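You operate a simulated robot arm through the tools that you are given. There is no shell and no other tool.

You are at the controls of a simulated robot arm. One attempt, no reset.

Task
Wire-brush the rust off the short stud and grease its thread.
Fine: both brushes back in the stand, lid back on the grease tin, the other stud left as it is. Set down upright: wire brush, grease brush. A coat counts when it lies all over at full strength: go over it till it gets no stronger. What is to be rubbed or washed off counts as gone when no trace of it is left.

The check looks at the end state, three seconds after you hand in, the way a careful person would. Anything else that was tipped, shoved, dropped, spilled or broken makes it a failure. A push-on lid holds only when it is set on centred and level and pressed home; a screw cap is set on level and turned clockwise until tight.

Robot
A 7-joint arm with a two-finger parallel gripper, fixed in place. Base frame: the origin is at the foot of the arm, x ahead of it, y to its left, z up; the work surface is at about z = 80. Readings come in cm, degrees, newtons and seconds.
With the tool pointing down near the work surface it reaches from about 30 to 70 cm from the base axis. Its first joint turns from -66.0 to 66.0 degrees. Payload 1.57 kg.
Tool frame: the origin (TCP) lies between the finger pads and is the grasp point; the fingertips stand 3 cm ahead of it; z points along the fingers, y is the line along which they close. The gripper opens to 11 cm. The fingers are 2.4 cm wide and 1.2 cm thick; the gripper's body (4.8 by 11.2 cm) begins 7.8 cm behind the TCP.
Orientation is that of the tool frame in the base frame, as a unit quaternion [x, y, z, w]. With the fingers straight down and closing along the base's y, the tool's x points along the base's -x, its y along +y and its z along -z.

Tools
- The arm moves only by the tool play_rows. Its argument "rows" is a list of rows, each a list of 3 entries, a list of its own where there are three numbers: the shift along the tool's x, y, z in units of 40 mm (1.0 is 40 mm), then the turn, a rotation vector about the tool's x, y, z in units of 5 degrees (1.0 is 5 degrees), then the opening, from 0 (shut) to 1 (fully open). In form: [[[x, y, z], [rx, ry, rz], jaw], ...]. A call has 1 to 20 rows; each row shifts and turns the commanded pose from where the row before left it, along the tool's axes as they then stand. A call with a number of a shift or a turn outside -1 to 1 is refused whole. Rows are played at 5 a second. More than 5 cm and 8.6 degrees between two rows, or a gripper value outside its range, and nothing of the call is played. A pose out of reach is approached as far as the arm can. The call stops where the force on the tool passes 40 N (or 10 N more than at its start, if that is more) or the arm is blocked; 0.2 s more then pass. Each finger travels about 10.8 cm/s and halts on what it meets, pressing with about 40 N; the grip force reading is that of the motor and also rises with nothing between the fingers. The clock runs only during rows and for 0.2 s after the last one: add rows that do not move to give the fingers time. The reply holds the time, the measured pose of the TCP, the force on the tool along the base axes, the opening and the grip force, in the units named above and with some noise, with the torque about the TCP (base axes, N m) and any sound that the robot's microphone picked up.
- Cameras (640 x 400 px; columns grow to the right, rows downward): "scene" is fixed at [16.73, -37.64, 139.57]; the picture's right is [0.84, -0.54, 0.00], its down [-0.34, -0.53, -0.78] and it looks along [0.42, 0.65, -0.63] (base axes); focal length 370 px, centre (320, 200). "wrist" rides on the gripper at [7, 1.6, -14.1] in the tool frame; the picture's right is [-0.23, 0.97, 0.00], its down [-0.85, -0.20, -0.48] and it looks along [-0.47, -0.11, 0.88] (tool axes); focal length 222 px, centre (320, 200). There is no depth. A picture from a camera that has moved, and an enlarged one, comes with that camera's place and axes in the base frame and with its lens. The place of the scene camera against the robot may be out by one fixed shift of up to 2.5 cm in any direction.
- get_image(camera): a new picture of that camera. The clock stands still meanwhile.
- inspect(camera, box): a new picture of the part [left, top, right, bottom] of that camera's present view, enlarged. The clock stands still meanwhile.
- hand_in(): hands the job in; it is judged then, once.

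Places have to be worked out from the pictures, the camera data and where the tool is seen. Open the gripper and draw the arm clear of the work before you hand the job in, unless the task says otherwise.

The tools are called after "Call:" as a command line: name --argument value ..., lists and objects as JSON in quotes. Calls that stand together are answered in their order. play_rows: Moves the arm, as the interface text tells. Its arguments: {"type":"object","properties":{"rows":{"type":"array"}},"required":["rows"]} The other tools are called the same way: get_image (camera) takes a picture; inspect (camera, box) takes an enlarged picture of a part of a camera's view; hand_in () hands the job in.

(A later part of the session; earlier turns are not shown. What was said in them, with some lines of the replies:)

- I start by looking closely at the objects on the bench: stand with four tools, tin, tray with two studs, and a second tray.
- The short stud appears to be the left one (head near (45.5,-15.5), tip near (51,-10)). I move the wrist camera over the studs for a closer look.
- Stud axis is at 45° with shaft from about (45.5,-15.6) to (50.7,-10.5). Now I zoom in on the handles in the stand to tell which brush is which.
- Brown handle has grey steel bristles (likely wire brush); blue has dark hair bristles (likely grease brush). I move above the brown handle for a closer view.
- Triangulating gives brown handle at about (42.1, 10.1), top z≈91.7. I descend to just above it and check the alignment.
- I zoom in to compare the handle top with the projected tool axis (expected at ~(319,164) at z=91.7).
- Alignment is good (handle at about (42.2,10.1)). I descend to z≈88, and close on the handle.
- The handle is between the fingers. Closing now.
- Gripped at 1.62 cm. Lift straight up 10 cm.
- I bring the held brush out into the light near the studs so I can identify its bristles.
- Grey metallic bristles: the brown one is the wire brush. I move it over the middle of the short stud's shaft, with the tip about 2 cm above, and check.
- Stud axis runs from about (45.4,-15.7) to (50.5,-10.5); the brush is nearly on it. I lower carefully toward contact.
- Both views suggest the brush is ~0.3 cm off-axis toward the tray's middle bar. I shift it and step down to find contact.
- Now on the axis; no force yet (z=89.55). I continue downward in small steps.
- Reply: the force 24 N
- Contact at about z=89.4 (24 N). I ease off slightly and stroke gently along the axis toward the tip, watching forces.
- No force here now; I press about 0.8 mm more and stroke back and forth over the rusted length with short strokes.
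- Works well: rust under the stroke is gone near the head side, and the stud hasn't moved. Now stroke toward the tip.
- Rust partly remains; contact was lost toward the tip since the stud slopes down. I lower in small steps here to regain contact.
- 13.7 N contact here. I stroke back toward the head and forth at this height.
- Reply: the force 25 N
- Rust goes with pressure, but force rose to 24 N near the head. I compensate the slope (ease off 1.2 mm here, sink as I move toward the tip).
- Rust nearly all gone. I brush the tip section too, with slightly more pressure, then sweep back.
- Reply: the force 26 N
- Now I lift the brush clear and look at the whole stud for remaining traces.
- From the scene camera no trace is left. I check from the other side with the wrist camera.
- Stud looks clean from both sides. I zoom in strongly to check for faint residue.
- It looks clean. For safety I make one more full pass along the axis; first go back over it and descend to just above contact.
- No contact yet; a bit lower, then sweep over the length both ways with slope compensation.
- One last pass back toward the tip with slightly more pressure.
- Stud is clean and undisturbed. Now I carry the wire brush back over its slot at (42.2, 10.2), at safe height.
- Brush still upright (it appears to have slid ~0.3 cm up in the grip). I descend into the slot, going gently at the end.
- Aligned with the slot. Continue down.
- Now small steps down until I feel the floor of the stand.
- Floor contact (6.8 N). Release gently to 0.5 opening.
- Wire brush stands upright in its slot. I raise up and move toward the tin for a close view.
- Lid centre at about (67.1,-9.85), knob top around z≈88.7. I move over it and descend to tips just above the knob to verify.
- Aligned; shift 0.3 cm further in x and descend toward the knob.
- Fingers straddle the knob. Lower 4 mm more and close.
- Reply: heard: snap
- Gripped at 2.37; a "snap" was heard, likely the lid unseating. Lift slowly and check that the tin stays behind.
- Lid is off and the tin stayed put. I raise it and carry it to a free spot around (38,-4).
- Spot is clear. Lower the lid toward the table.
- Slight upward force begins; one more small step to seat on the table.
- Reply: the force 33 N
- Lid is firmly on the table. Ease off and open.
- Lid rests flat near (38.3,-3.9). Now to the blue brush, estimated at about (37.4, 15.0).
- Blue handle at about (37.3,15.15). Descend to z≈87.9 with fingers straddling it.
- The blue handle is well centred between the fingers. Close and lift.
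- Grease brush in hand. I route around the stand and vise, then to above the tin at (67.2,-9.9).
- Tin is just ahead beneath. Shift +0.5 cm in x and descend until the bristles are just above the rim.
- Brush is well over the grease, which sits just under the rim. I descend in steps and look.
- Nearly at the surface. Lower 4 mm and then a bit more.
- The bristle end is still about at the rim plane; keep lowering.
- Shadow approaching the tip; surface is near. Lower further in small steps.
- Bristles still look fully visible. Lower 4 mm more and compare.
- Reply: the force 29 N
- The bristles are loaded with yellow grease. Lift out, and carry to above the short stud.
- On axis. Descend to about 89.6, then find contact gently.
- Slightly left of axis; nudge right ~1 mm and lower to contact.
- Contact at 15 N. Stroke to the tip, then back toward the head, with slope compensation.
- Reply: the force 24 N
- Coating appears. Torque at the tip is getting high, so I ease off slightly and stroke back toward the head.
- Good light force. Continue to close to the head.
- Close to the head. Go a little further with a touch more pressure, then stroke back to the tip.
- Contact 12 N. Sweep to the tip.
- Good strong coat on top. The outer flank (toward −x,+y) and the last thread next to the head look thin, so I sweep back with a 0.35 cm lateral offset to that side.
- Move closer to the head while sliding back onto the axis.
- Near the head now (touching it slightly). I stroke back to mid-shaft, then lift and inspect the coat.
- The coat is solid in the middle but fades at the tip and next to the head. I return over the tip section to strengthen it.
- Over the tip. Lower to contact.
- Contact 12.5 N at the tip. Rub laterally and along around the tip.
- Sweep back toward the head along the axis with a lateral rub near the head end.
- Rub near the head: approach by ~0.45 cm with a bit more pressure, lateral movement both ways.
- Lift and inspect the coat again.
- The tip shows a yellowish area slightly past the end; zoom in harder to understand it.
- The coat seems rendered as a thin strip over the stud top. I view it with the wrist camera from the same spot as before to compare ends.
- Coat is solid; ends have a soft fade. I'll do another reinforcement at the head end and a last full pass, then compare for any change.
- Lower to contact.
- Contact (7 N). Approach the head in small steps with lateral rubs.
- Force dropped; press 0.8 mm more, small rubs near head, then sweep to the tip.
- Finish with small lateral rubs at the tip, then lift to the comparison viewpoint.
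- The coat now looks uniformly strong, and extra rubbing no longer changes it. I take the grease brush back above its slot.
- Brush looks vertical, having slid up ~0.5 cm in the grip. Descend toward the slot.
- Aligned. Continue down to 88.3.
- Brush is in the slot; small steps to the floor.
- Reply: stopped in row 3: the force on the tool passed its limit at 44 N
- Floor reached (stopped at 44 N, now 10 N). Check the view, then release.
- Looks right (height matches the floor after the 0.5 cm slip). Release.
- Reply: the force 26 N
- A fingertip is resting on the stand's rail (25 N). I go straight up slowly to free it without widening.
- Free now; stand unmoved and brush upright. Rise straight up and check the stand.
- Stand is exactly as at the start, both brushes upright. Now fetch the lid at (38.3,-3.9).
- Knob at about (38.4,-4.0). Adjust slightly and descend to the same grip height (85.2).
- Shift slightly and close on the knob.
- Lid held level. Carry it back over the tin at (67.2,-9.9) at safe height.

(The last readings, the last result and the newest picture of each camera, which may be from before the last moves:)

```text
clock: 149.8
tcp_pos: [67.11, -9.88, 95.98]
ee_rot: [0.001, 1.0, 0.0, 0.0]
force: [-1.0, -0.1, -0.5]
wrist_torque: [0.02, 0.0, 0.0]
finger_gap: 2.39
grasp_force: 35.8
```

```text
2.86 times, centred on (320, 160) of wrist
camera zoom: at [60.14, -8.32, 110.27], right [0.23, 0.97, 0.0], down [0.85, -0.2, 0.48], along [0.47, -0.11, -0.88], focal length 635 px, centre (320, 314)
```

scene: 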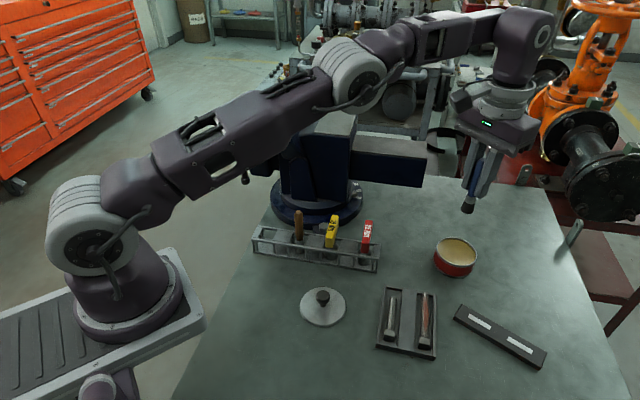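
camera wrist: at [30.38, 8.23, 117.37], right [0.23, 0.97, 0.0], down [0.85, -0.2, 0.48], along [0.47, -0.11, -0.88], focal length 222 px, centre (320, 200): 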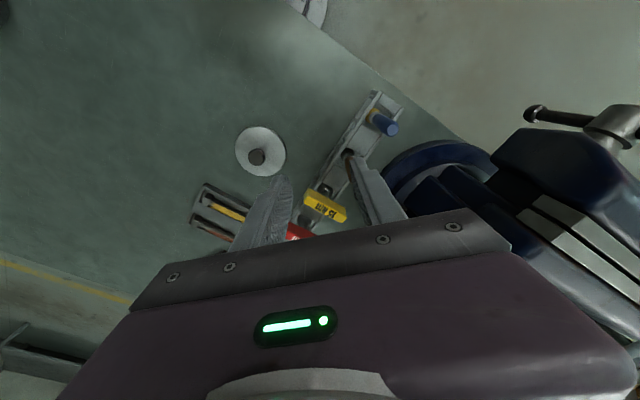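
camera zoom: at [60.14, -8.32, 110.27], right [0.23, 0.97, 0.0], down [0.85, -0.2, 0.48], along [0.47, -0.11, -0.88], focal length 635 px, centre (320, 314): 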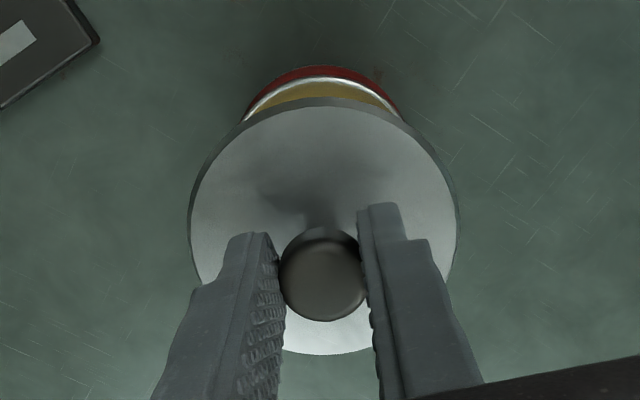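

Descend to z≈91.4 and compare with the same picture taken just after lid removal.

Call:
play_rows --rows '[[[0, 0, 0.5], [0, 0, 0], 0], [[0, 0, 0.4], [0, 0, 0], 0], [[-0.01, 0, 0.24], [0, 0, 0], 0], [[0, 0, 0], [0, 0, 0], 0]]'

Call:
inspect --camera "scene" --box '[420, 190, 500, 290]'

Call:
play_rows --rows '[[[0, 0, 0], [0, 0, 0], 0]]'

Call:
play_rows --rows '[[[0, 0, 0], [0, 0, 0], 0]]'

```text
clock: 150.8
tcp_pos: [67.05, -9.87, 91.59]
ee_rot: [0.0, 1.0, -0.001, 0.001]
force: [0.1, 0.1, -0.8]
wrist_torque: [0.0, -0.02, 0.0]
finger_gap: 2.41
grasp_force: 35.6
```

```text
4.00 times, centred on (460, 240) of scene
camera zoom: at [16.73, -37.64, 139.57], right [0.84, -0.54, 0.0], down [-0.34, -0.53, -0.78], along [0.42, 0.65, -0.63], focal length 1480 px, centre (-240, 40)
```

zoom: 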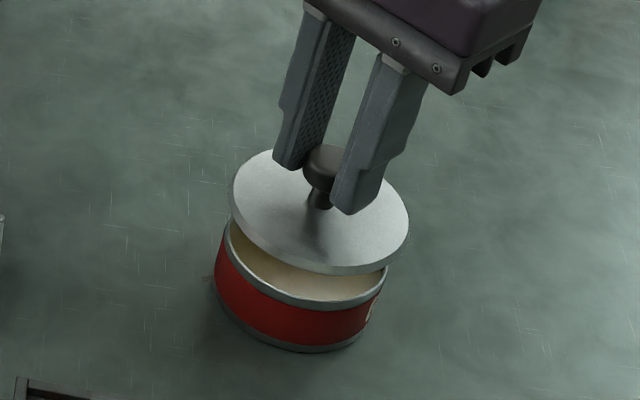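

```text
clock: 151.2
tcp_pos: [67.13, -9.9, 91.58]
ee_rot: [0.001, 1.0, 0.001, 0.001]
force: [-0.8, 0.3, 0.2]
wrist_torque: [0.02, -0.02, 0.0]
finger_gap: 2.39
grasp_force: 36.3
```

```text
clock: 151.7
tcp_pos: [67.14, -9.9, 91.47]
ee_rot: [0.001, 1.0, -0.001, 0.001]
force: [0.0, -0.3, -0.3]
wrist_torque: [-0.03, 0.03, 0.02]
finger_gap: 2.36
grasp_force: 35.7
```

Nearly identical to the removal picture. Shift +0.05 cm in x and lower to just above the rim.

Call:
play_rows --rows '[[[-0.015, 0, 0.2], [0, 0, 0], 0], [[0, 0, 0.15], [0, 0, 0], 0], [[0, 0, 0.08], [0, 0, 0], 0], [[0, 0, 0], [0, 0, 0], 0]]'

Call:
inspect --camera "scene" --box '[420, 210, 500, 290]'

Call:
inspect --camera "wrist" --box '[250, 90, 390, 230]'

```text
clock: 152.7
tcp_pos: [67.32, -9.95, 89.7]
ee_rot: [0.001, 1.0, 0.0, 0.001]
force: [0.8, -0.5, 0.3]
wrist_torque: [0.01, -0.01, -0.02]
finger_gap: 2.39
grasp_force: 36.4
```

```text
5.00 times, centred on (460, 250) of scene
camera zoom: at [16.73, -37.64, 139.57], right [0.84, -0.54, 0.0], down [-0.34, -0.53, -0.78], along [0.42, 0.65, -0.63], focal length 1849 px, centre (-380, -50)
```

zoom: 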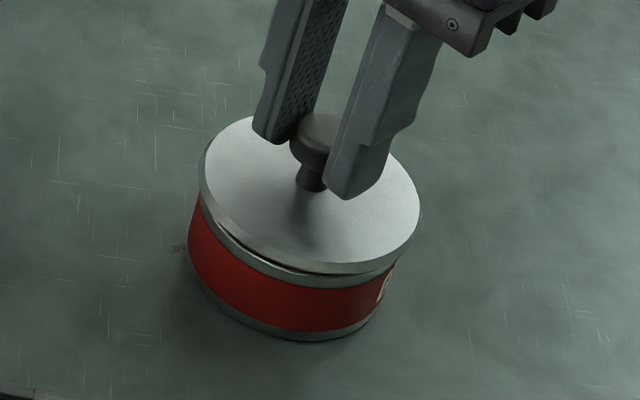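

```text
2.86 times, centred on (320, 160) of wrist
camera zoom: at [60.29, -8.33, 103.96], right [0.23, 0.97, 0.0], down [0.85, -0.2, 0.48], along [0.47, -0.11, -0.88], focal length 635 px, centre (320, 314)
```

zoom: 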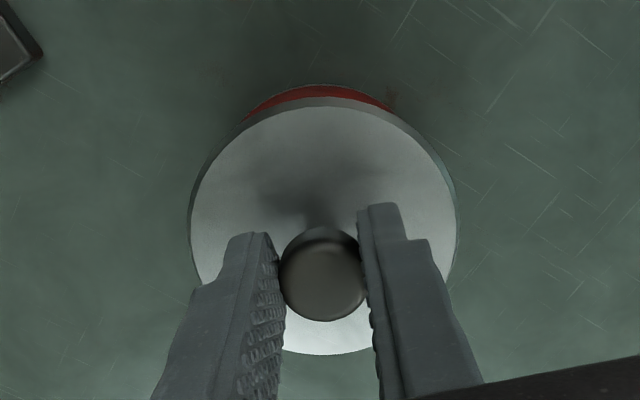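

Centred and level just above the rim. Press down in small steps.

Call:
play_rows --rows '[[[0, 0, 0.06], [0, 0, 0], 0], [[0, 0, 0.04], [0, 0, 0], 0], [[0, 0, 0], [0, 0, 0], 0]]'

```text
clock: 153.4
tcp_pos: [67.28, -9.86, 89.32]
ee_rot: [0.002, 1.0, 0.001, 0.001]
force: [0.6, -0.1, -0.2]
wrist_torque: [0.0, 0.01, -0.01]
finger_gap: 2.41
grasp_force: 35.6
```

Call:
play_rows --rows '[[[0, 0, 0.03], [0, 0, 0], 0], [[0, 0, 0.03], [0, 0, 0], 0], [[0, 0, 0], [0, 0, 0], 0]]'

```text
clock: 154.2
tcp_pos: [67.2, -9.98, 89.25]
ee_rot: [0.0, 1.0, 0.0, 0.0]
force: [-8.4, 0.5, 18.0]
wrist_torque: [0.08, 0.35, -0.02]
finger_gap: 2.36
grasp_force: 35.9
heard: snap
```

Snap heard: the lid went home. Press slightly more to be sure.

Call:
play_rows --rows '[[[0.01, 0, 0.015], [0, 0, 0], 0], [[0, 0, 0], [0, 0, 0], 0]]'

Call:
inspect --camera "scene" --box '[420, 210, 500, 290]'

```text
clock: 154.8
tcp_pos: [67.22, -9.85, 89.27]
ee_rot: [0.001, 1.0, 0.0, 0.003]
force: [-8.2, 0.4, 30.1]
wrist_torque: [0.06, 0.26, -0.01]
finger_gap: 2.36
grasp_force: 36.2
```

```text
5.00 times, centred on (460, 250) of scene
camera zoom: at [16.65, -37.63, 139.59], right [0.84, -0.54, 0.0], down [-0.34, -0.53, -0.78], along [0.42, 0.65, -0.63], focal length 1849 px, centre (-380, -50)
```

zoom: 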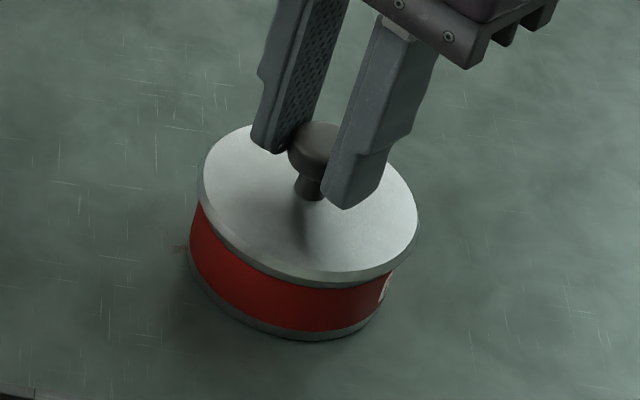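

Lid is on level. Relax the forces, then open the fingers gently.

Call:
play_rows --rows '[[[0.015, 0, -0.015], [0, 0, 0], 0], [[0.01, 0, -0.01], [0, 0, 0], 0], [[0, 0, 0], [0, 0, 0], 0]]'

```text
clock: 155.7
tcp_pos: [67.17, -9.9, 89.2]
ee_rot: [0.001, 1.0, 0.0, 0.003]
force: [9.6, -2.1, 18.9]
wrist_torque: [-0.07, -0.63, -0.03]
finger_gap: 2.42
grasp_force: 35.9
```

Slightly overshot sideways; go back half.

Call:
play_rows --rows '[[[-0.012, 0, -0.005], [0, 0, 0], 0], [[0, 0, 0], [0, 0, 0], 0]]'

```text
clock: 156.2
tcp_pos: [67.09, -9.87, 89.23]
ee_rot: [0.002, 1.0, 0.0, 0.0]
force: [8.3, -0.9, 19.3]
wrist_torque: [-0.07, -0.65, 0.0]
finger_gap: 2.42
grasp_force: 35.9
```

Small residual force only; open now.

Call:
play_rows --rows '[[[0, 0, 0], [0, 0, 0], 0.22], [[0, 0, 0], [0, 0, 0], 0.3], [[0, 0, 0], [0, 0, 0], 0.4], [[0, 0, 0], [0, 0, 0], 0.45], [[0, 0, 0], [0, 0, 0], 0.45]]'

Call:
inspect --camera "scene" --box '[420, 210, 500, 290]'

Call:
inspect --camera "wrist" --box '[250, 90, 390, 230]'

```text
clock: 157.4
tcp_pos: [67.06, -9.88, 89.25]
ee_rot: [0.001, 1.0, 0.0, 0.001]
force: [1.2, -0.6, -0.1]
wrist_torque: [-0.02, -0.01, 0.0]
finger_gap: 4.93
grasp_force: 0.0
```

```text
5.00 times, centred on (460, 250) of scene
camera zoom: at [16.73, -37.64, 139.57], right [0.84, -0.54, 0.0], down [-0.34, -0.53, -0.78], along [0.42, 0.65, -0.63], focal length 1849 px, centre (-380, -50)
```

zoom: 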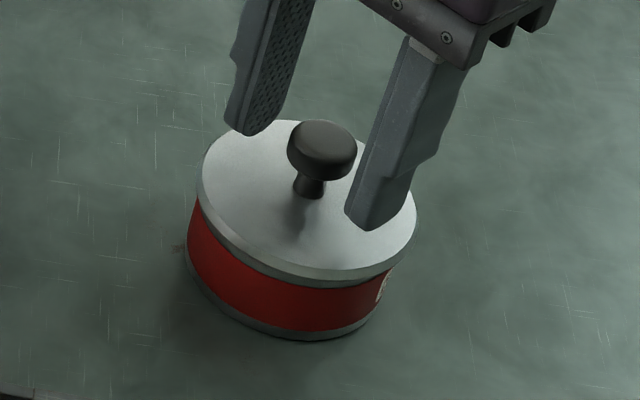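

```text
2.86 times, centred on (320, 160) of wrist
camera zoom: at [60.21, -8.33, 103.41], right [0.23, 0.97, 0.0], down [0.85, -0.2, 0.48], along [0.47, -0.11, -0.88], focal length 635 px, centre (320, 314)
```

zoom: 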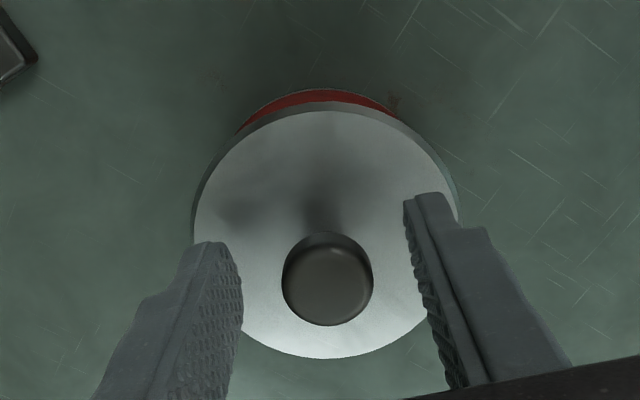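

The lid matches its original seated picture exactly. Retreat upward and back, then do a final overall check.

Call:
play_rows --rows '[[[0, 0, -0.3], [0, 0, 0], 0.5], [[0, 0, -0.6], [0, 0, 0], 0.5], [[0, 0, -0.9], [0, 0, 0], 0.6], [[0, 0, -0.9], [0, 0, 0], 0.7], [[0, 0, -0.9], [0, 0, 0], 0.8], [[0.6, 0, -0.7], [0, 0, 0], 0.9], [[0.8, 0, -0.5], [0, 0, 0], 1], [[0.9, 0, -0.3], [0, 0, 0], 1], [[0.9, 0.2, 0], [0, 0, 0], 1], [[0.9, 0.3, 0], [0, 0, 0], 1], [[0.9, 0.3, 0], [0, 0, 0], 1], [[0.5, 0.3, 0], [0, 0, 0], 1], [[0, 0, 0], [0, 0, 0], 1]]'

Call:
get_image --camera "scene"

Call:
get_image --camera "wrist"

Call:
inspect --camera "scene" --box '[365, 280, 445, 360]'

Call:
inspect --camera "scene" --box '[410, 210, 500, 290]'

```text
clock: 160.2
tcp_pos: [45.07, -5.53, 109.63]
ee_rot: [0.0, 1.0, 0.0, 0.001]
force: [0.1, 0.4, -0.3]
wrist_torque: [-0.05, 0.0, -0.01]
finger_gap: 11.0
grasp_force: 0.1
out of reach, approached as far as the arm can: row 5
```

```text
taken
```

scene: 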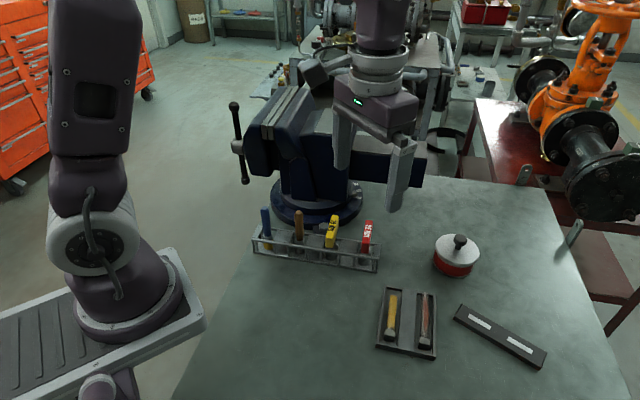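

```text
taken
camera wrist: at [38.16, -3.91, 123.81], right [0.23, 0.97, 0.0], down [0.85, -0.2, 0.48], along [0.47, -0.11, -0.88], focal length 222 px, centre (320, 200)
```

wrist: 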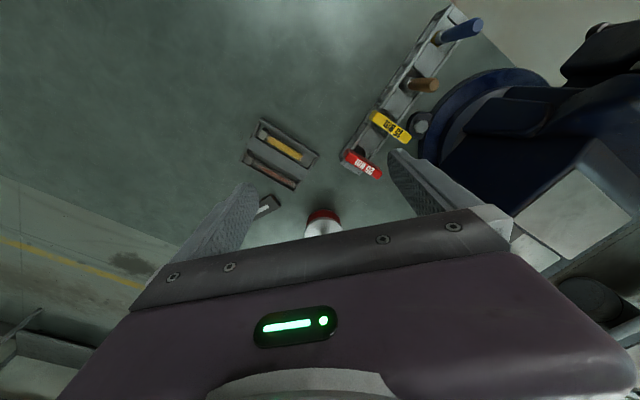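

```text
5.00 times, centred on (405, 320) of scene
camera zoom: at [16.73, -37.64, 139.57], right [0.84, -0.54, 0.0], down [-0.34, -0.53, -0.78], along [0.42, 0.65, -0.63], focal length 1849 px, centre (-105, -400)
```

zoom: 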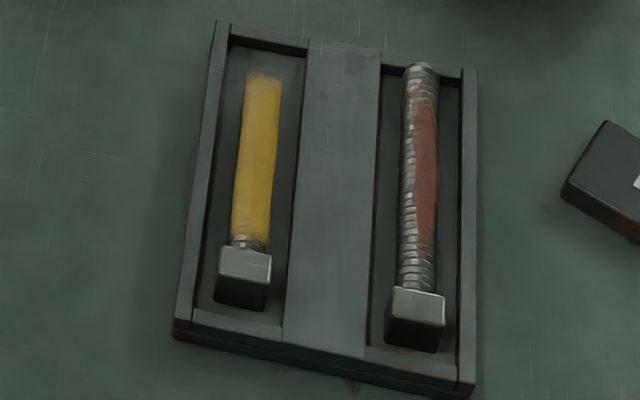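

```text
5.00 times, centred on (455, 250) of scene
camera zoom: at [16.73, -37.64, 139.57], right [0.84, -0.54, 0.0], down [-0.34, -0.53, -0.78], along [0.42, 0.65, -0.63], focal length 1849 px, centre (-355, -50)
```

zoom: 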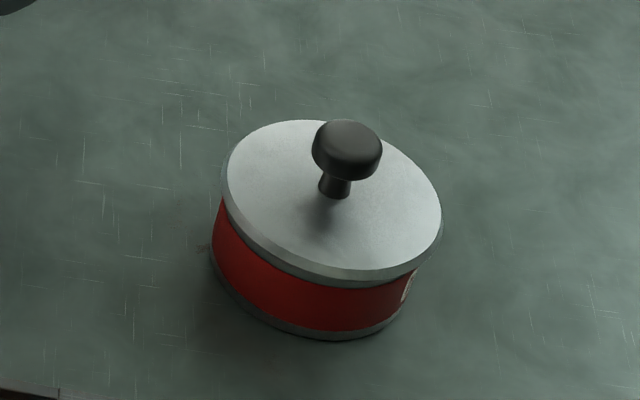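

Tin and stand match the start. A last detailed look at the coat.

Call:
inspect --camera "wrist" --box '[245, 115, 325, 195]'

Call:
inspect --camera "scene" --box '[380, 290, 405, 315]'

Call:
inspect --camera "scene" --box '[378, 308, 403, 333]'

```text
5.00 times, centred on (285, 155) of wrist
camera zoom: at [38.16, -3.91, 123.81], right [0.23, 0.97, 0.0], down [0.85, -0.2, 0.48], along [0.47, -0.11, -0.88], focal length 1111 px, centre (495, 425)
```

zoom: 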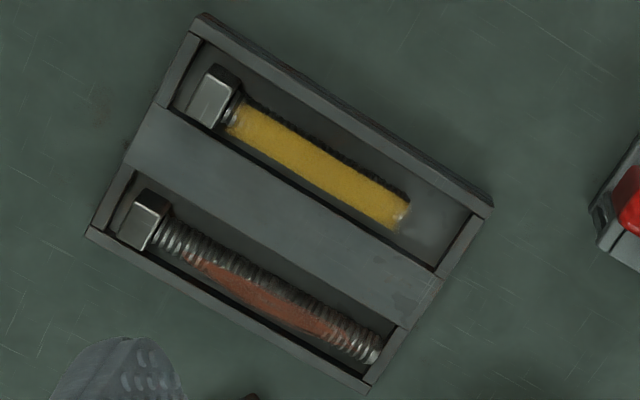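

```text
16.00 times, centred on (392, 302) of scene
camera zoom: at [16.73, -37.64, 139.57], right [0.84, -0.54, 0.0], down [-0.34, -0.53, -0.78], along [0.42, 0.65, -0.63], focal length 5918 px, centre (-840, -1440)
```

zoom: 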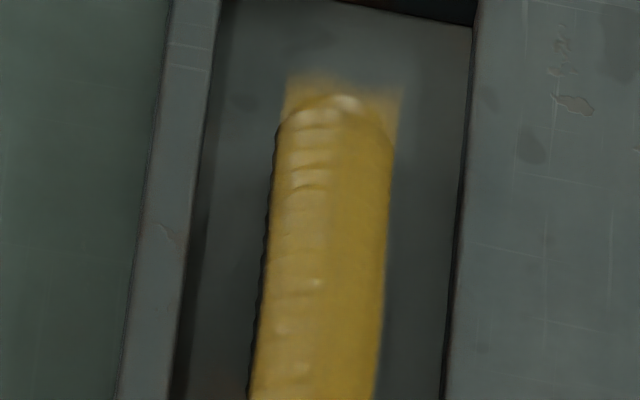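

```text
16.00 times, centred on (390, 320) of scene
camera zoom: at [16.73, -37.64, 139.57], right [0.84, -0.54, 0.0], down [-0.34, -0.53, -0.78], along [0.42, 0.65, -0.63], focal length 5918 px, centre (-808, -1728)
```

zoom: 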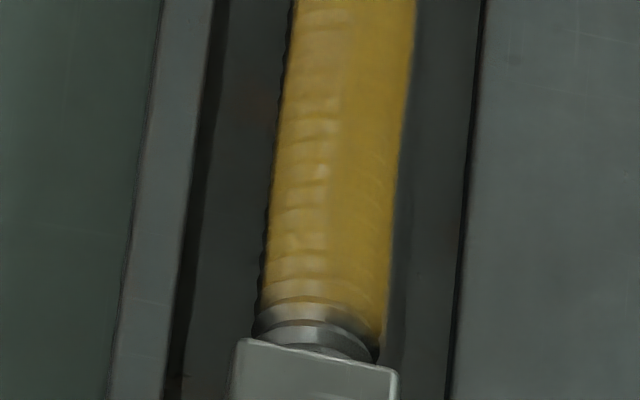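

Everything is in order: rust gone, thread coated evenly, other stud untouched, brushes upright in the stand, lid snapped on, arm clear with gripper open. Handing in.

Call:
hand_in

```text
The job is handed in.
```

I handed the job in: the short stud is brushed clean of rust and its thread is greased. I don't have the check's verdict.

- **Rust:** No trace was visible from either side, even zoomed in. I made one more full pass after that to be safe.
- **Grease:** The coat looks even and full along the thread. It fades softly at the tip and over the last thread or two next to the head. Extra rubbing did not change the head end; I treated both fades as the natural edge of the coat.
- **Short stud position:** It slid about 1–2 mm along its slot during the work and stayed in its tray.
- **Stand:** Both brushes are upright in their original slots. While I was putting the grease brush back, a gripper finger pressed on the stand's rail, up to 44 N. The stand looked unmoved afterwards.
- **Tin:** The lid snapped on, and in the pictures it sits just as it did at the start.
- **Other items:** I did not touch the other stud.

The gripper is open and the arm is about 30 cm above the bench.
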